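You operate a simulated robot arm through the tools that you are given. There is no shell and no other tool. Be economical: measure what you need, move in short steps, check, and stop when the job is done.

Carry out the task below with a simulated robot arm. There is one attempt and no reset: what you move stays moved.

Task
Fetch the brass weight and set it on top of the short pink roll.

The check looks at the end state, three seconds after you hand in, the way a careful person would. Anything else that was tipped, shoved, dropped, spilled or broken makes it a failure.

Robot
A 7-joint arm with a two-finger parallel gripper, fixed in place. Base frame: the origin is at the foot of the arm, x ahead of it, y to its left, z up; the work surface is at about z = 0. Lengths are in m, angles in rad, forces in N, time in s.
With the tool pointing down near the work surface it reaches from about 0.22 to 0.58 m from the base axis. Its first joint turns from -1.152 to 1.152 rad. Payload 2.5 kg.
The tool frame sits at the grasp point between the pads (the TCP): z along the fingers, y along the line on which they close. The tips reach 0.023 m beyond it. Largest opening 0.094 m; finger width 0.038, thickness 0.01; the body of the gripper, 0.054 by 0.096 m, starts 0.039 m behind the TCP.
Orientation is that of the tool frame in the base frame, as a unit quaternion [w, x, y, z]. With the fingers straight down and closing along the base's y, the tool's x points along the base's -x, its y along +y and its z along -z.

Tools
- The arm moves only by the tool arm_command. Its argument "increments" is a list of rows, each an object of numbers (a shift or turn left out is 0, a gripper value left out holds the last): "tx", "ty", "tz": the shift along the tool's x, y, z in units of 250 mm (1.0 is 250 mm); "yaw": the turn about the tool's z in units of 60 degrees (1.0 is 60 degrees). In form: [{"tx": .., "ty": .., "tz": .., "yaw": ..}, ...]. A call has 1 to 20 rows; each row is the pose to reach, as a shift and turn from the pose commanded when the call began, along the tool's axes at that moment. "fingers" is the opening, from 0 (shut) to 1 (fully open), set as the call begins (left out, the last holds). A call with a number of a shift or a turn outside -1 to 1 is refused whole. Rows are played at 5 a second. More than 0.05 m and 0.15 rad between two rows, or a gripper value outside its range, and nothing of the call is played. A pose out of reach is approached as far as the arm can. The call stops where the force on the tool passes 40 N (or 10 N more than at its start, if that is more) or the arm is blocked; 0.2 s more then pass. The fingers move at their own pace (about 0.108 m/s each) and stop on an object; they squeeze with about 33 N. The grip force told is the motor's: it shows also when the fingers shut on nothing. Time passes only in rows, and 0.2 s behind the last, so rows that repeat a pose let the fingers close. It gives the time, the measured TCP pose, the force on the tool (base axes), the opening and the grip force at its end, in the units of the frame above (readings bear some noise), and new pictures: "pictures" is both (left out), scene, wrist or none.
- Cameras (640 x 400 px; columns grow to the right, rows downward): "scene" is fixed at [0.0895, -0.3927, 0.5449]; the picture's right is [0.97, -0.23, 0.00], its down [-0.12, -0.51, -0.85] and it looks along [0.20, 0.83, -0.53] (base axes); focal length 348 px, centre (320, 200). "wrist" rides on the gripper at [-0.039, 0, -0.044] in the tool frame; the picture's right is [0.00, -1.00, 0.00], its down [0.97, 0.00, -0.24] and it looks along [0.24, 0.00, 0.97] (tool axes); focal length 218 px, centre (320, 200). There is no depth. A picture from a camera that has moved, and an enlarged one, comes with that camera's place and axes in the base frame and with its lens.
- inspect(camera, box): a new picture of the part [left, top, right, bottom] of that camera's present view, enlarged. No time passes.
- job_done(): hands the job in; it is judged then, once.

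Work in short steps. Places have to be worked out from the pictures, the camera data and where the tool is seen: move nearer, look again, correct. Check each grasp and each placing, and mend what went wrong. You have 90 turns and 150 pictures in all, those below and enlarged ones among them. Open the gripper and draw the arm clear of the work before you hand the job in, unless the task says otherwise; then end with one line.

The tools are called after "Request:" as name(argument=value, ...) on one line, values as JSON. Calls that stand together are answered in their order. arm_command: Moves the arm, as the interface text tells. Its arguments: {"type":"object","properties":{"increments":{"type":"array","items":{"type":"object","properties":{"tx":{"type":"number"},"ty":{"type":"number"},"tz":{"type":"number"},"yaw":{"type":"number"}}}},"fingers":{"type":"number"},"pictures":{"type":"string","enum":["both","scene","wrist","none"]}},"required":["increments"]} The other tools are called the same way: inspect (camera, box) takes an enlarged picture of a part of a camera's view; job_done () hands the job in.

At the start:

```text
clock: 0.0
tcp_pos: [0.2425, 0.2212, 0.2796]
tool_rot: [0.0, 0.0, 1.0, 0.0]
wrist_force: [-0.5, -0.1, -0.3]
finger_gap: 0.0941
finger_force: 0.1
```

scene: 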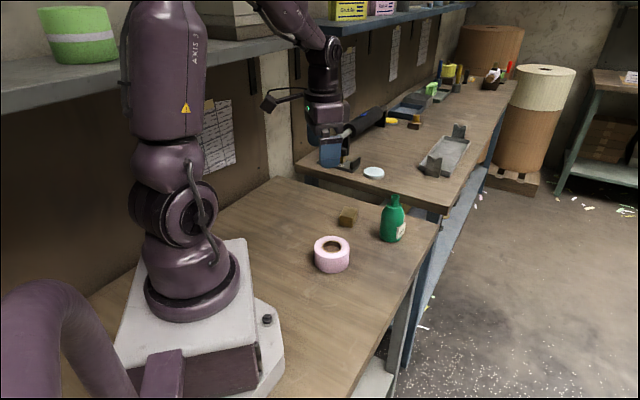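
wrist: 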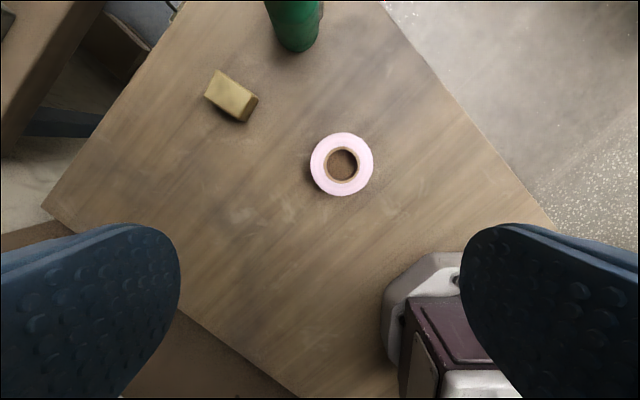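

The weight appears to be near (0.34, 0.33) and the roll near (0.257, 0.19). I'll enlarge both views for their sizes and orientation.

Request:
inspect(camera="wrist", box=[180, 40, 400, 210])

Request:
inspect(camera="scene", box=[300, 180, 420, 280])

```text
2.35 times, centred on (290, 125) of wrist
camera zoom: at [0.282, 0.2222, 0.324], right [0.0, -1.0, 0.0], down [-0.97, 0.0, 0.24], along [-0.24, 0.0, -0.97], focal length 514 px, centre (391, 376)
```

zoom: 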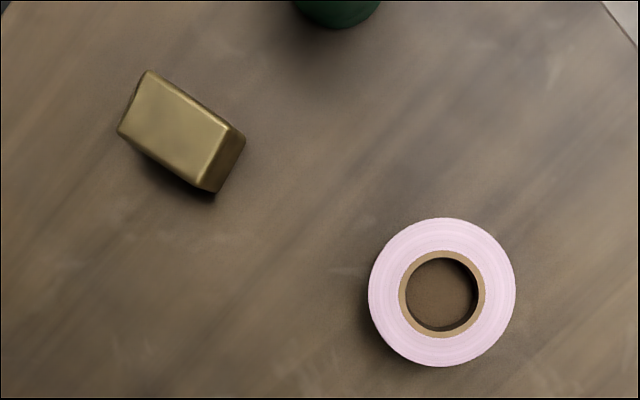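

```text
4.00 times, centred on (360, 230) of scene
camera zoom: at [0.0895, -0.3927, 0.5449], right [0.97, -0.23, 0.0], down [-0.12, -0.51, -0.85], along [0.2, 0.83, -0.53], focal length 1391 px, centre (160, 80)
```

zoom: 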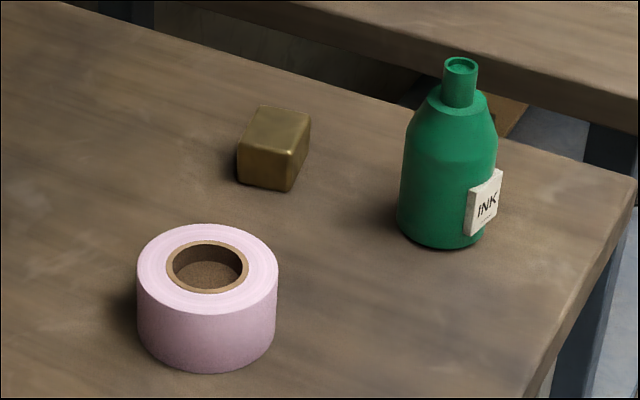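

The weight is about 0.05 x 0.037 m, with its long axis 34° from +y. The roll is 0.08 m across and 0.04 m high. I'll move above the weight, turn so the fingers close across its short side, and stop at z≈0.18 to look.

Request:
arm_command(increments=[{"tx": -0.05, "ty": 0.0565, "tz": 0.05, "yaw": -0.1163}, {"tx": -0.1, "ty": 0.113, "tz": 0.1, "yaw": -0.2325}, {"tx": -0.15, "ty": 0.1695, "tz": 0.15, "yaw": -0.349}, {"tx": -0.2, "ty": 0.226, "tz": 0.2, "yaw": -0.465}, {"tx": -0.25, "ty": 0.2825, "tz": 0.25, "yaw": -0.581}, {"tx": -0.3, "ty": 0.339, "tz": 0.3, "yaw": -0.698}, {"tx": -0.35, "ty": 0.3955, "tz": 0.35, "yaw": -0.814}, {"tx": -0.4, "ty": 0.452, "tz": 0.4, "yaw": -0.93}, {"tx": -0.4, "ty": 0.452, "tz": 0.4, "yaw": -0.93}], fingers=0.8)

```text
clock: 2.0
tcp_pos: [0.3462, 0.3348, 0.1801]
tool_rot: [-0.001, -0.468, 0.884, -0.001]
wrist_force: [0.9, 0.0, 0.2]
finger_gap: 0.0752
finger_force: 0.0
camera wrist: at [0.3679, 0.3672, 0.2248], right [0.83, -0.56, 0.0], down [-0.54, -0.8, 0.24], along [-0.13, -0.2, -0.97], focal length 218 px, centre (320, 200)
```

scene: 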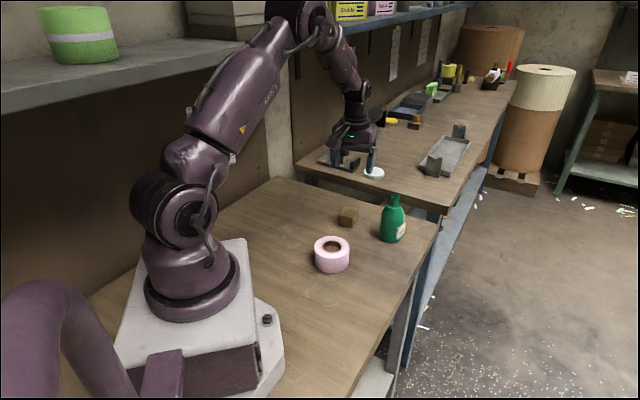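
wrist: 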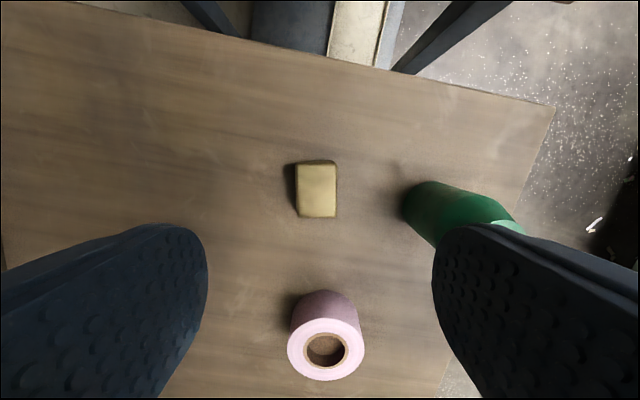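

The weight is centred between the fingers at about (0.346, 0.336), and the bottle is about 4 cm clear of the finger path. I'll descend to z≈0.028.

Request:
arm_command(increments=[{"tz": 0.1}, {"tz": 0.2}, {"tz": 0.3}, {"tz": 0.4}, {"tz": 0.48}, {"tz": 0.54}, {"tz": 0.58}, {"tz": 0.608}, {"tz": 0.608}], fingers=0.7)

```text
clock: 4.0
tcp_pos: [0.3433, 0.3383, 0.0279]
tool_rot: [0.001, -0.468, 0.884, 0.0]
wrist_force: [0.9, -0.3, -0.3]
finger_gap: 0.066
finger_force: 0.0
camera wrist: at [0.3655, 0.3687, 0.0717], right [0.83, -0.56, 0.0], down [-0.55, -0.8, 0.24], along [-0.13, -0.2, -0.97], focal length 218 px, centre (320, 200)
```

scene: 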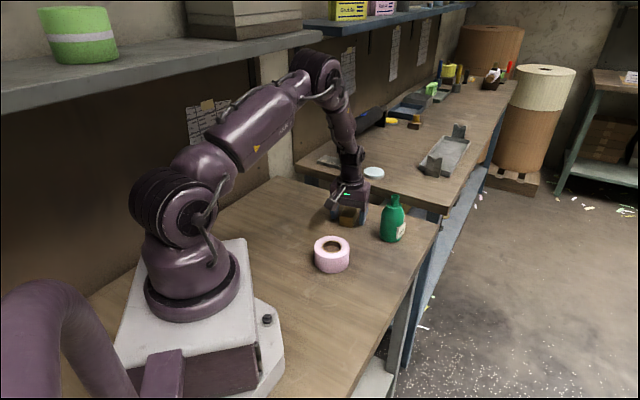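
wrist: 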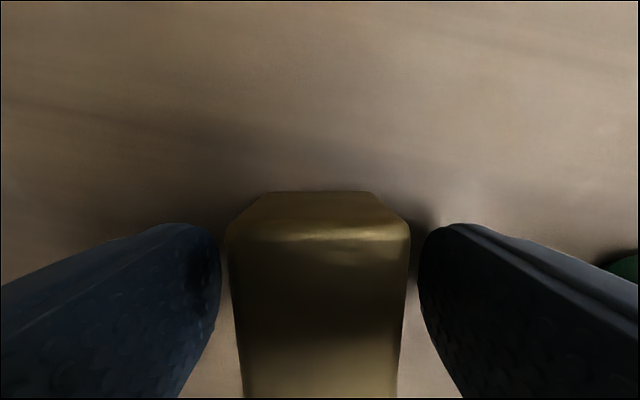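

The weight sits centred between the pads in both directions. I'll close the fingers.

Request:
arm_command(increments=[{"tz": 0}, {"tz": 0}, {"tz": 0}, {"tz": 0}, {"tz": 0}], fingers=0, pictures="none")

```text
clock: 5.2
tcp_pos: [0.3438, 0.3356, 0.0282]
tool_rot: [0.0, -0.467, 0.884, 0.0]
wrist_force: [-0.4, 1.8, 0.1]
finger_gap: 0.0374
finger_force: 33.1
```

The fingers hold at a 37 mm gap with 33 N, which matches the weight's width. I'll lift 0.12 m.

Request:
arm_command(increments=[{"tz": -0.06}, {"tz": -0.16}, {"tz": -0.26}, {"tz": -0.36}, {"tz": -0.48}, {"tz": -0.48}])

```text
clock: 6.6
tcp_pos: [0.3429, 0.3372, 0.1481]
tool_rot: [0.0, -0.469, 0.883, 0.001]
wrist_force: [0.0, 1.4, 0.9]
finger_gap: 0.0
finger_force: 33.1
camera wrist: at [0.3644, 0.3693, 0.1903], right [0.83, -0.56, 0.0], down [-0.55, -0.8, 0.24], along [-0.14, -0.2, -0.97], focal length 218 px, centre (320, 200)
```

scene: 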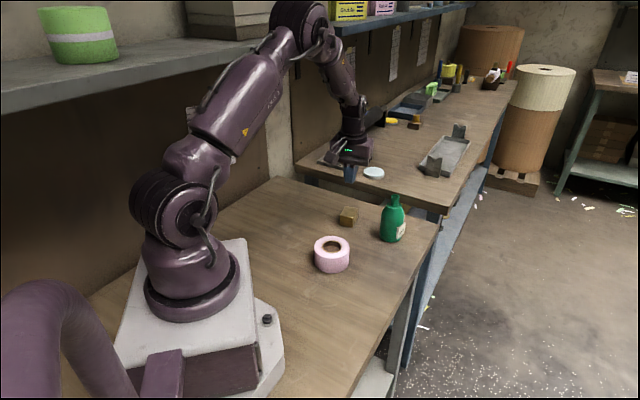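
wrist: 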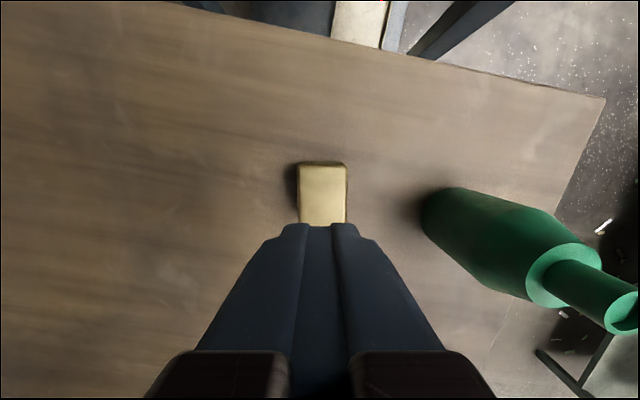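

The gap is 0, so the weight slipped out on the lift. It is still upright in place, so I'll look closely at its shape (taper, polish) and position.

Request:
arm_command(increments=[{"tz": 0}, {"tz": 0}], fingers=0.8, pictures="none")

Request:
inspect(camera="scene", box=[330, 200, 370, 232])

Request:
inspect(camera="wrist", box=[270, 140, 380, 250])

```text
clock: 7.2
tcp_pos: [0.3424, 0.3373, 0.1467]
tool_rot: [-0.001, -0.469, 0.883, -0.001]
wrist_force: [0.8, 0.0, -0.3]
finger_gap: 0.0752
finger_force: 0.1
```

```text
12.50 times, centred on (350, 216) of scene
camera zoom: at [0.0895, -0.3927, 0.5449], right [0.97, -0.23, 0.0], down [-0.12, -0.51, -0.85], along [0.2, 0.83, -0.53], focal length 4346 px, centre (-55, 0)
```

zoom: 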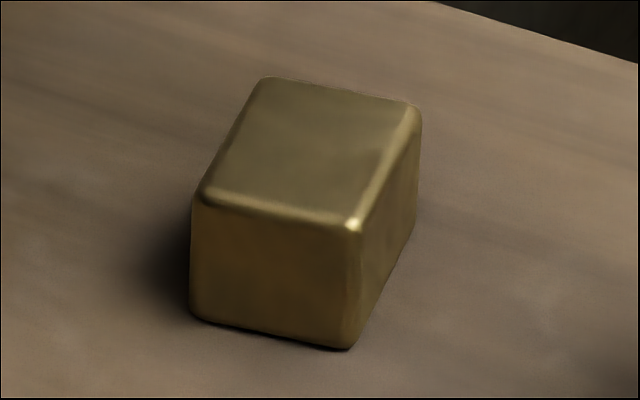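

```text
3.64 times, centred on (325, 195) of wrist
camera zoom: at [0.3644, 0.3693, 0.1899], right [0.83, -0.56, 0.0], down [-0.55, -0.8, 0.24], along [-0.13, -0.2, -0.97], focal length 794 px, centre (302, 218)
```

zoom: 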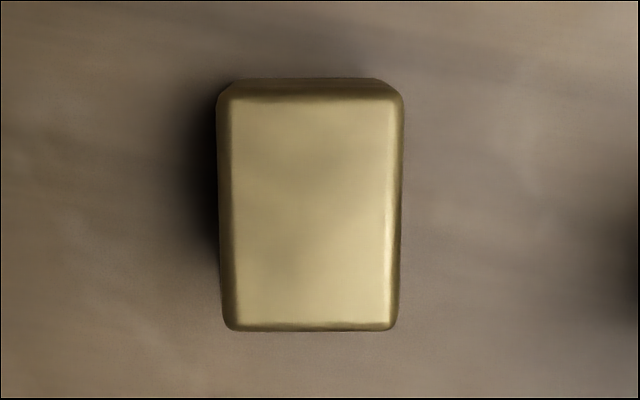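

The block looks straight-sided and about 30 mm tall, so it probably slipped because the grip was high and the lift was quick. I'll go down again with the tips about 1.5 mm off the table, grip longer, then lift slowly.

Request:
arm_command(increments=[{"tz": 0.1}, {"tz": 0.2}, {"tz": 0.3}, {"tz": 0.38}, {"tz": 0.44}, {"tz": 0.475}, {"tz": 0.492}, {"tz": 0.492}], fingers=0.7, pictures="none")

Request:
arm_command(increments=[{"tz": 0}, {"tz": 0}, {"tz": 0}, {"tz": 0}, {"tz": 0}, {"tz": 0}, {"tz": 0}], fingers=0, pictures="none")

Request:
arm_command(increments=[{"tz": -0.004}, {"tz": -0.008}, {"tz": -0.012}, {"tz": -0.016}, {"tz": -0.02}, {"tz": -0.02}])

```text
clock: 9.0
tcp_pos: [0.3448, 0.3383, 0.0246]
tool_rot: [0.0, -0.468, 0.884, 0.0]
wrist_force: [-0.5, -0.3, 0.0]
finger_gap: 0.0658
finger_force: 0.1
```

```text
clock: 10.6
tcp_pos: [0.3431, 0.3369, 0.0246]
tool_rot: [0.0, -0.468, 0.884, -0.001]
wrist_force: [1.1, -0.3, -0.6]
finger_gap: 0.0374
finger_force: 32.7
```

```text
clock: 12.0
tcp_pos: [0.3434, 0.3344, 0.0303]
tool_rot: [0.001, -0.468, 0.884, 0.0]
wrist_force: [-0.3, -0.2, -4.9]
finger_gap: 0.0376
finger_force: 33.4
camera wrist: at [0.3646, 0.3677, 0.0738], right [0.83, -0.56, 0.0], down [-0.55, -0.8, 0.24], along [-0.14, -0.2, -0.97], focal length 218 px, centre (320, 200)
```

scene: 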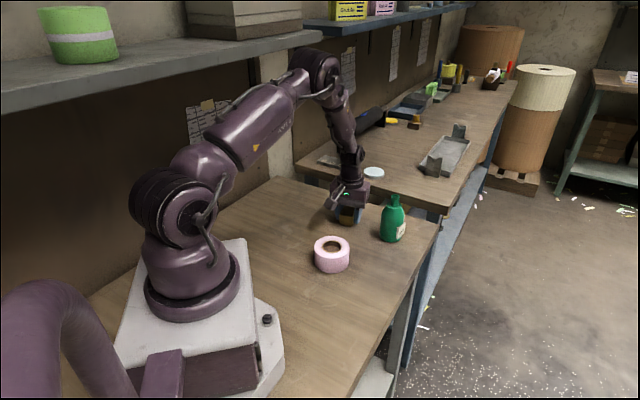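
wrist: 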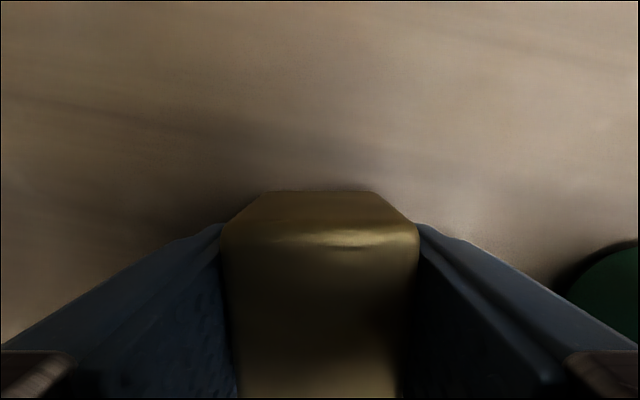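

The force reads -4.9 N, which fits the block's expected ~0.5 kg, but I can't tell whether it is lifted or sliding. I'll raise slowly a bit more and compare.

Request:
arm_command(increments=[{"tz": -0.004}, {"tz": -0.008}, {"tz": -0.012}, {"tz": -0.016}, {"tz": -0.02}, {"tz": -0.024}, {"tz": -0.028}, {"tz": -0.032}, {"tz": -0.032}], pictures="wrist")

Request:
inspect(camera="scene", box=[310, 160, 390, 240])

```text
clock: 14.0
tcp_pos: [0.3443, 0.3344, 0.0385]
tool_rot: [0.0, -0.469, 0.883, 0.0]
wrist_force: [-0.1, 0.3, -3.8]
finger_gap: 0.0379
finger_force: 33.1
camera wrist: at [0.3662, 0.367, 0.0822], right [0.83, -0.56, 0.0], down [-0.55, -0.8, 0.24], along [-0.13, -0.2, -0.97], focal length 218 px, centre (320, 200)
```

wrist: 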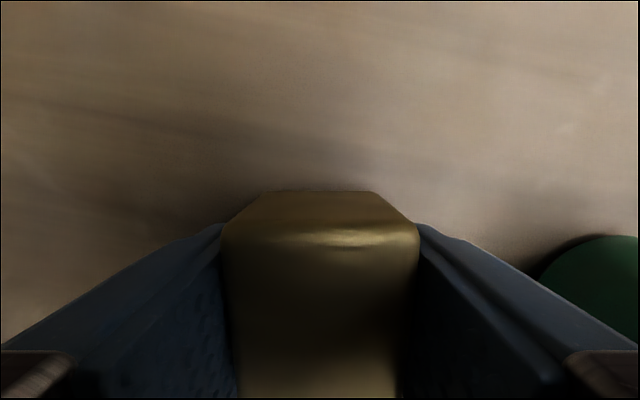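

```text
5.00 times, centred on (350, 200) of scene
camera zoom: at [0.0895, -0.3927, 0.5449], right [0.97, -0.23, 0.0], down [-0.12, -0.51, -0.85], along [0.2, 0.83, -0.53], focal length 1738 px, centre (170, 200)
```

zoom: 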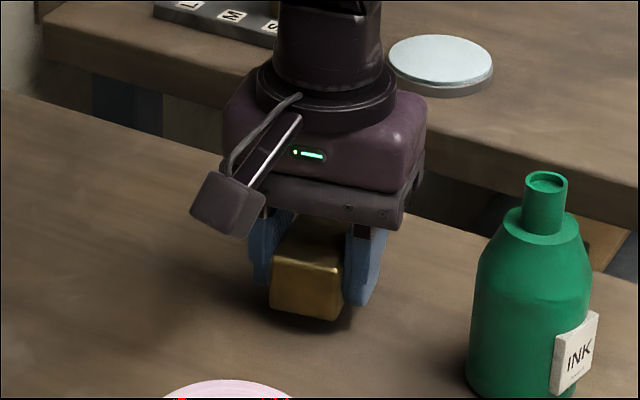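

The block is unchanged in the gripper and clear of the table. I'll lift gently to z≈0.12.

Request:
arm_command(increments=[{"tz": -0.006}, {"tz": -0.016}, {"tz": -0.032}, {"tz": -0.052}, {"tz": -0.074}, {"tz": -0.096}, {"tz": -0.118}, {"tz": -0.14}, {"tz": -0.162}, {"tz": -0.184}, {"tz": -0.206}, {"tz": -0.228}, {"tz": -0.25}, {"tz": -0.272}, {"tz": -0.292}, {"tz": -0.308}, {"tz": -0.318}, {"tz": -0.324}, {"tz": -0.324}])

```text
clock: 18.0
tcp_pos: [0.3418, 0.3343, 0.1179]
tool_rot: [0.0, -0.467, 0.884, 0.0]
wrist_force: [0.2, 0.3, -4.6]
finger_gap: 0.038
finger_force: 33.0
camera wrist: at [0.3641, 0.3667, 0.1627], right [0.83, -0.56, 0.0], down [-0.55, -0.8, 0.24], along [-0.14, -0.2, -0.97], focal length 218 px, centre (320, 200)
```

scene: 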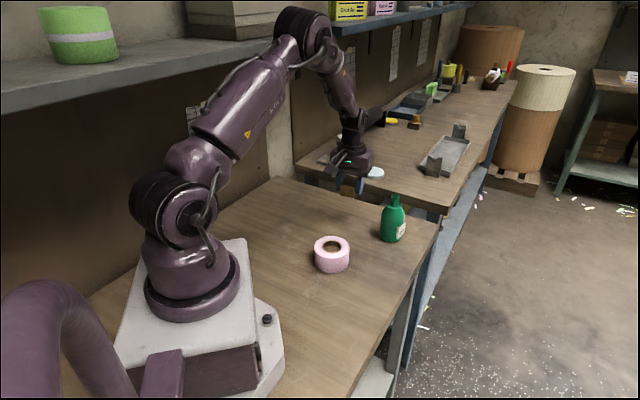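
wrist: 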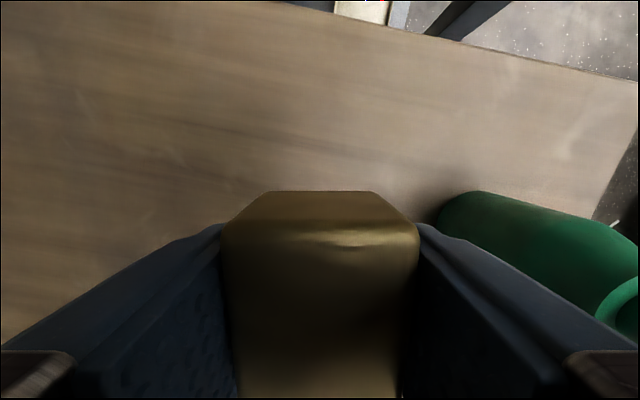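

The block is held steadily at z≈0.118. My estimates put the roll's centre at about (0.2585, 0.194), so I'll carry the block slowly to above that point.

Request:
arm_command(increments=[{"tx": 0.008, "ty": 0}, {"tx": 0.024, "ty": -0.001}, {"tx": 0.05, "ty": -0.003}, {"tx": 0.085, "ty": -0.005}, {"tx": 0.125, "ty": -0.007}, {"tx": 0.17, "ty": -0.01}, {"tx": 0.215, "ty": -0.012}, {"tx": 0.26, "ty": -0.015}, {"tx": 0.305, "ty": -0.017}, {"tx": 0.35, "ty": -0.02}, {"tx": 0.395, "ty": -0.022}, {"tx": 0.44, "ty": -0.025}, {"tx": 0.485, "ty": -0.027}, {"tx": 0.53, "ty": -0.03}, {"tx": 0.57, "ty": -0.032}, {"tx": 0.605, "ty": -0.034}, {"tx": 0.63, "ty": -0.036}, {"tx": 0.645, "ty": -0.037}, {"tx": 0.652, "ty": -0.037}, {"tx": 0.652, "ty": -0.037}])

Request:
inspect(camera="scene", box=[270, 170, 390, 290])

```text
clock: 22.2
tcp_pos: [0.2597, 0.1943, 0.1194]
tool_rot: [0.0, -0.468, 0.884, -0.001]
wrist_force: [0.2, -0.6, -4.6]
finger_gap: 0.0377
finger_force: 32.8
camera wrist: at [0.2811, 0.2265, 0.1635], right [0.83, -0.56, 0.0], down [-0.55, -0.8, 0.24], along [-0.14, -0.2, -0.97], focal length 218 px, centre (320, 200)
```

scene: 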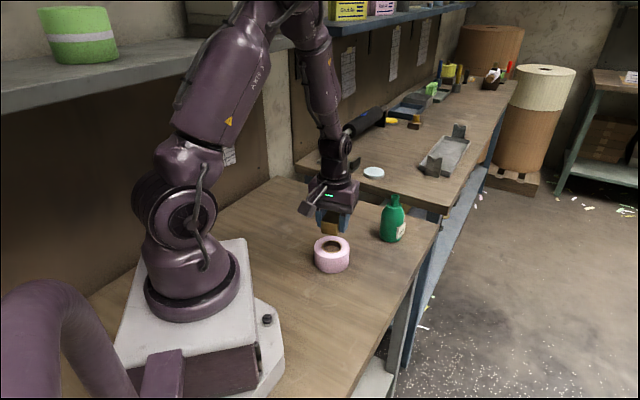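
wrist: 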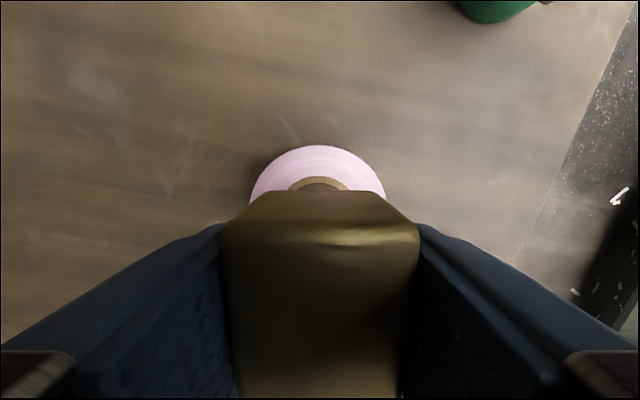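

```text
3.33 times, centred on (330, 230) of scene
camera zoom: at [0.0895, -0.3927, 0.5449], right [0.97, -0.23, 0.0], down [-0.12, -0.51, -0.85], along [0.2, 0.83, -0.53], focal length 1159 px, centre (287, 100)
```

zoom: 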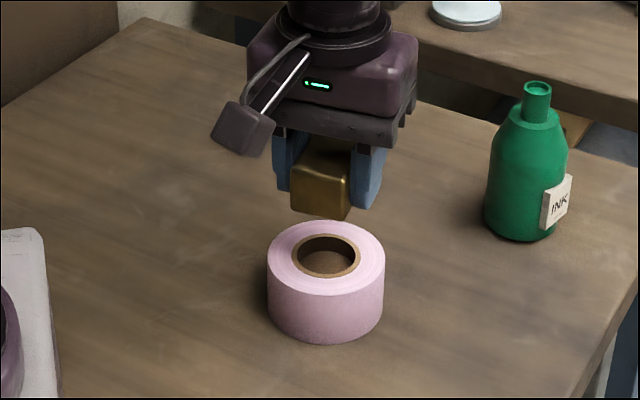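

The wrist view puts the roll's centre within about 1 mm of the TCP. I'll lower gently to z≈0.070, just above expected contact at 0.064.

Request:
arm_command(increments=[{"tz": 0.006}, {"tz": 0.018}, {"tz": 0.036}, {"tz": 0.056}, {"tz": 0.076}, {"tz": 0.096}, {"tz": 0.116}, {"tz": 0.136}, {"tz": 0.156}, {"tz": 0.172}, {"tz": 0.184}, {"tz": 0.191}, {"tz": 0.194}, {"tz": 0.194}])

Request:
inspect(camera="scene", box=[290, 200, 370, 280])

```text
clock: 25.2
tcp_pos: [0.2595, 0.1944, 0.0706]
tool_rot: [0.001, -0.468, 0.884, 0.0]
wrist_force: [0.0, -0.4, -5.1]
finger_gap: 0.038
finger_force: 33.1
camera wrist: at [0.2814, 0.2271, 0.1149], right [0.83, -0.56, 0.0], down [-0.55, -0.8, 0.24], along [-0.13, -0.2, -0.97], focal length 218 px, centre (320, 200)
```

scene: 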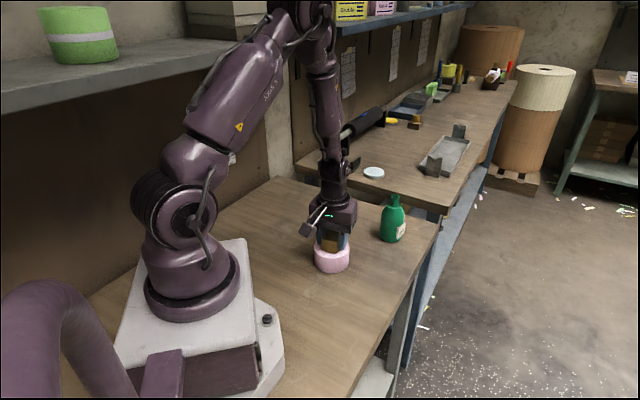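
wrist: 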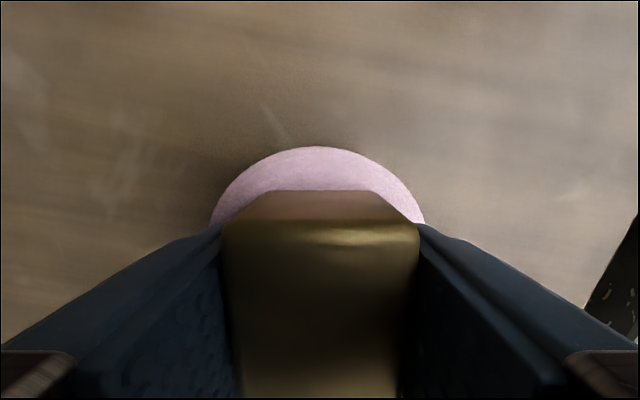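

```text
5.00 times, centred on (330, 240) of scene
camera zoom: at [0.0895, -0.3927, 0.5449], right [0.97, -0.23, 0.0], down [-0.12, -0.51, -0.85], along [0.2, 0.83, -0.53], focal length 1738 px, centre (270, 0)
```

zoom: 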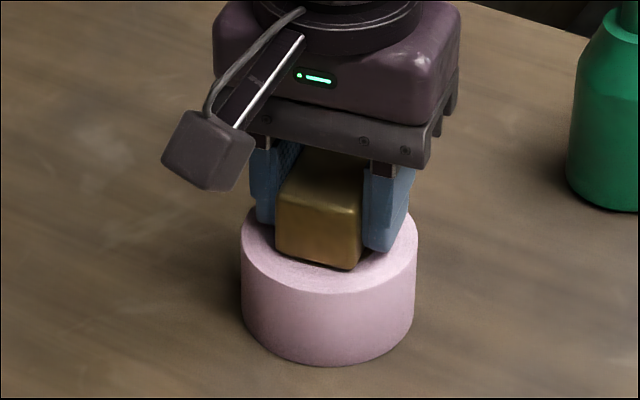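

It is well centred. I'll creep down a few millimetres and watch the force for contact.

Request:
arm_command(increments=[{"tz": 0.004}, {"tz": 0.008}, {"tz": 0.012}, {"tz": 0.016}, {"tz": 0.016}], pictures="none")

```text
clock: 26.4
tcp_pos: [0.2603, 0.1952, 0.0682]
tool_rot: [0.002, -0.468, 0.883, 0.0]
wrist_force: [-2.4, -0.8, 7.9]
finger_gap: 0.0375
finger_force: 33.0
stopped in row 5: the force on the tool passed its limit (the readings are from after the stop); the commanded pose is now the measured one
```

Contact came at z≈0.068, with light pressing. I'll ease up 1 mm to relieve it and check the force before releasing.

Request:
arm_command(increments=[{"tz": -0.002}, {"tz": -0.003}, {"tz": -0.003}])

Request:
inspect(camera="scene", box=[290, 200, 370, 280])

```text
clock: 27.2
tcp_pos: [0.2596, 0.1951, 0.0685]
tool_rot: [0.002, -0.468, 0.884, -0.001]
wrist_force: [0.7, -0.4, -4.4]
finger_gap: 0.0381
finger_force: 32.8
camera wrist: at [0.2814, 0.2283, 0.1128], right [0.83, -0.56, 0.0], down [-0.55, -0.8, 0.24], along [-0.13, -0.2, -0.97], focal length 218 px, centre (320, 200)
```

scene: 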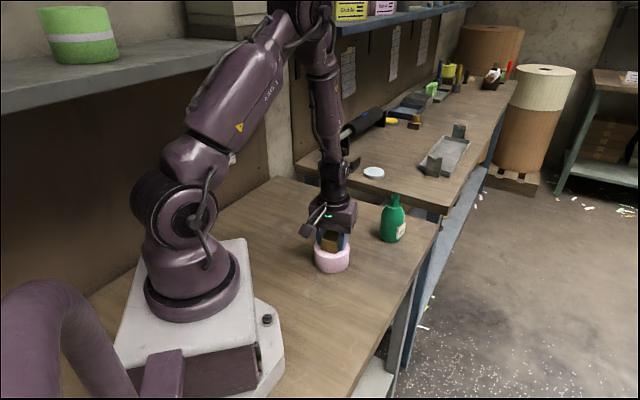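
wrist: 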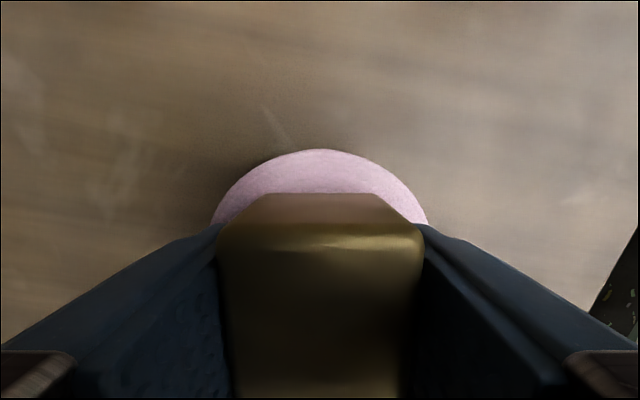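

```text
5.00 times, centred on (330, 240) of scene
camera zoom: at [0.0895, -0.3927, 0.5449], right [0.97, -0.23, 0.0], down [-0.12, -0.51, -0.85], along [0.2, 0.83, -0.53], focal length 1738 px, centre (270, 0)
```

zoom: 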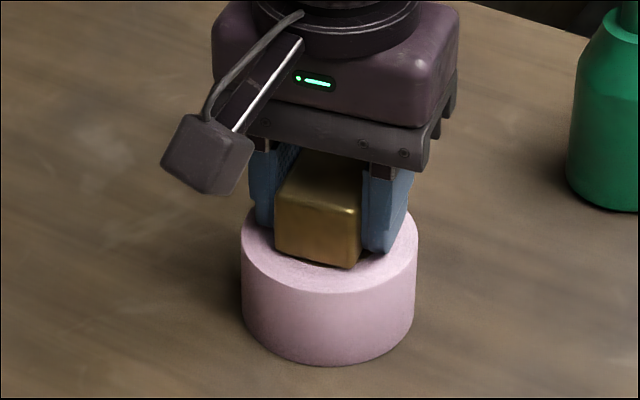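

The block is less than 1 mm off the roll, level, and the fingertips clear the surface. I'll release it by opening modestly.

Request:
arm_command(increments=[{"tz": 0}, {"tz": 0}, {"tz": 0}], fingers=0.62)

Request:
inspect(camera="scene", box=[290, 200, 370, 280])

```text
clock: 28.0
tcp_pos: [0.2603, 0.1973, 0.0692]
tool_rot: [0.001, -0.469, 0.883, 0.0]
wrist_force: [0.2, -0.9, 0.5]
finger_gap: 0.0583
finger_force: 0.0
camera wrist: at [0.2816, 0.2283, 0.113], right [0.83, -0.56, 0.0], down [-0.55, -0.8, 0.24], along [-0.13, -0.2, -0.97], focal length 218 px, centre (320, 200)
```

scene: 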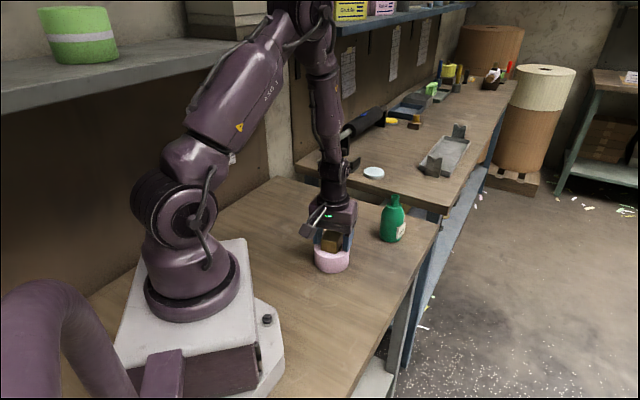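
wrist: 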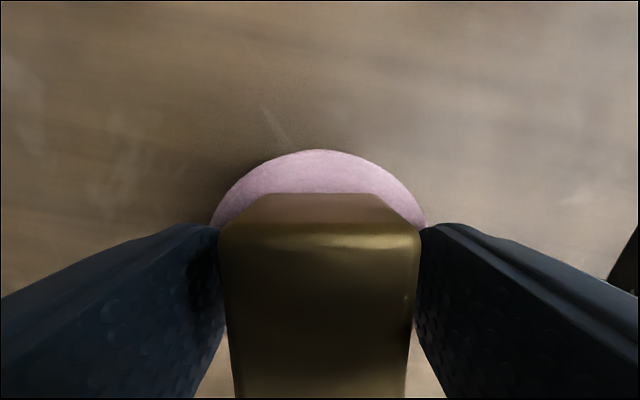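

```text
5.00 times, centred on (330, 240) of scene
camera zoom: at [0.0895, -0.3927, 0.5449], right [0.97, -0.23, 0.0], down [-0.12, -0.51, -0.85], along [0.2, 0.83, -0.53], focal length 1738 px, centre (270, 0)
```

zoom: 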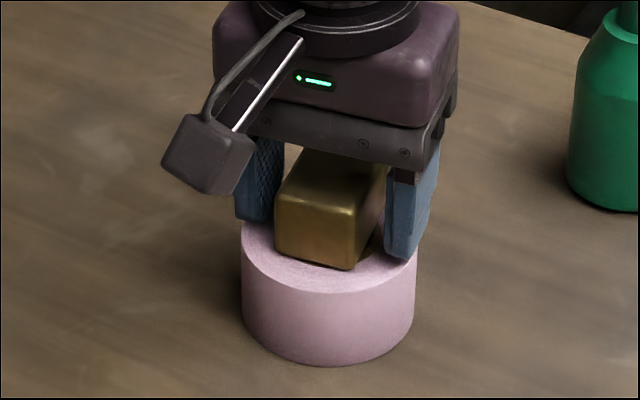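

The block is released and resting on the roll, with clearance on both sides. I'll rise straight up 0.18 m.

Request:
arm_command(increments=[{"tz": -0.02}, {"tz": -0.06}, {"tz": -0.12}, {"tz": -0.2}, {"tz": -0.3}, {"tz": -0.4}, {"tz": -0.5}, {"tz": -0.6}, {"tz": -0.7}, {"tz": -0.72}, {"tz": -0.72}])

Request:
inspect(camera="scene", box=[290, 190, 420, 290])

```text
clock: 30.4
tcp_pos: [0.259, 0.1932, 0.249]
tool_rot: [0.003, -0.468, 0.883, 0.0]
wrist_force: [0.7, -0.3, 0.4]
finger_gap: 0.0583
finger_force: 0.0
camera wrist: at [0.2811, 0.2261, 0.2928], right [0.83, -0.56, 0.0], down [-0.55, -0.8, 0.24], along [-0.13, -0.2, -0.97], focal length 218 px, centre (320, 200)
```

scene: 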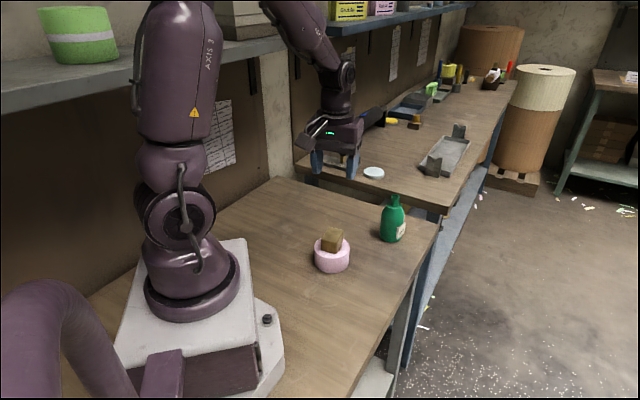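
wrist: 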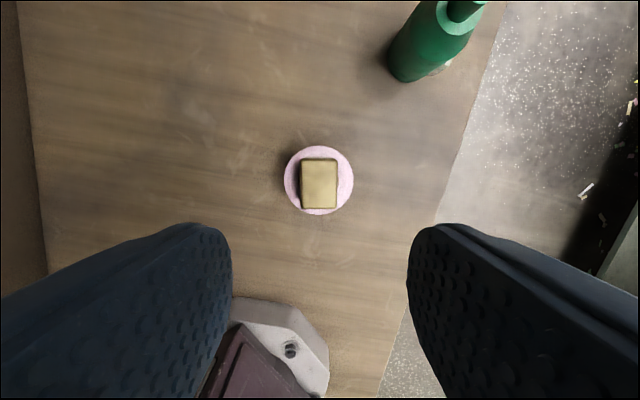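

```text
4.00 times, centred on (355, 240) of scene
camera zoom: at [0.0895, -0.3927, 0.5449], right [0.97, -0.23, 0.0], down [-0.12, -0.51, -0.85], along [0.2, 0.83, -0.53], focal length 1391 px, centre (180, 40)
```

zoom: 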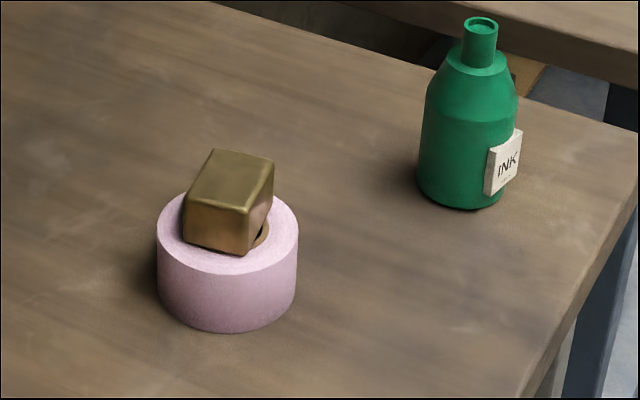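

The weight rests level and near the centre of the roll. The roll and bottle haven't moved, the gripper is open and the arm is clear, so I'm handing in.

Request:
job_done()

```text
The job is handed in.
```

The brass weight is resting level on top of the short pink roll, the arm is clear, and nothing else was moved; the first lift slipped, and the second, slower one held.
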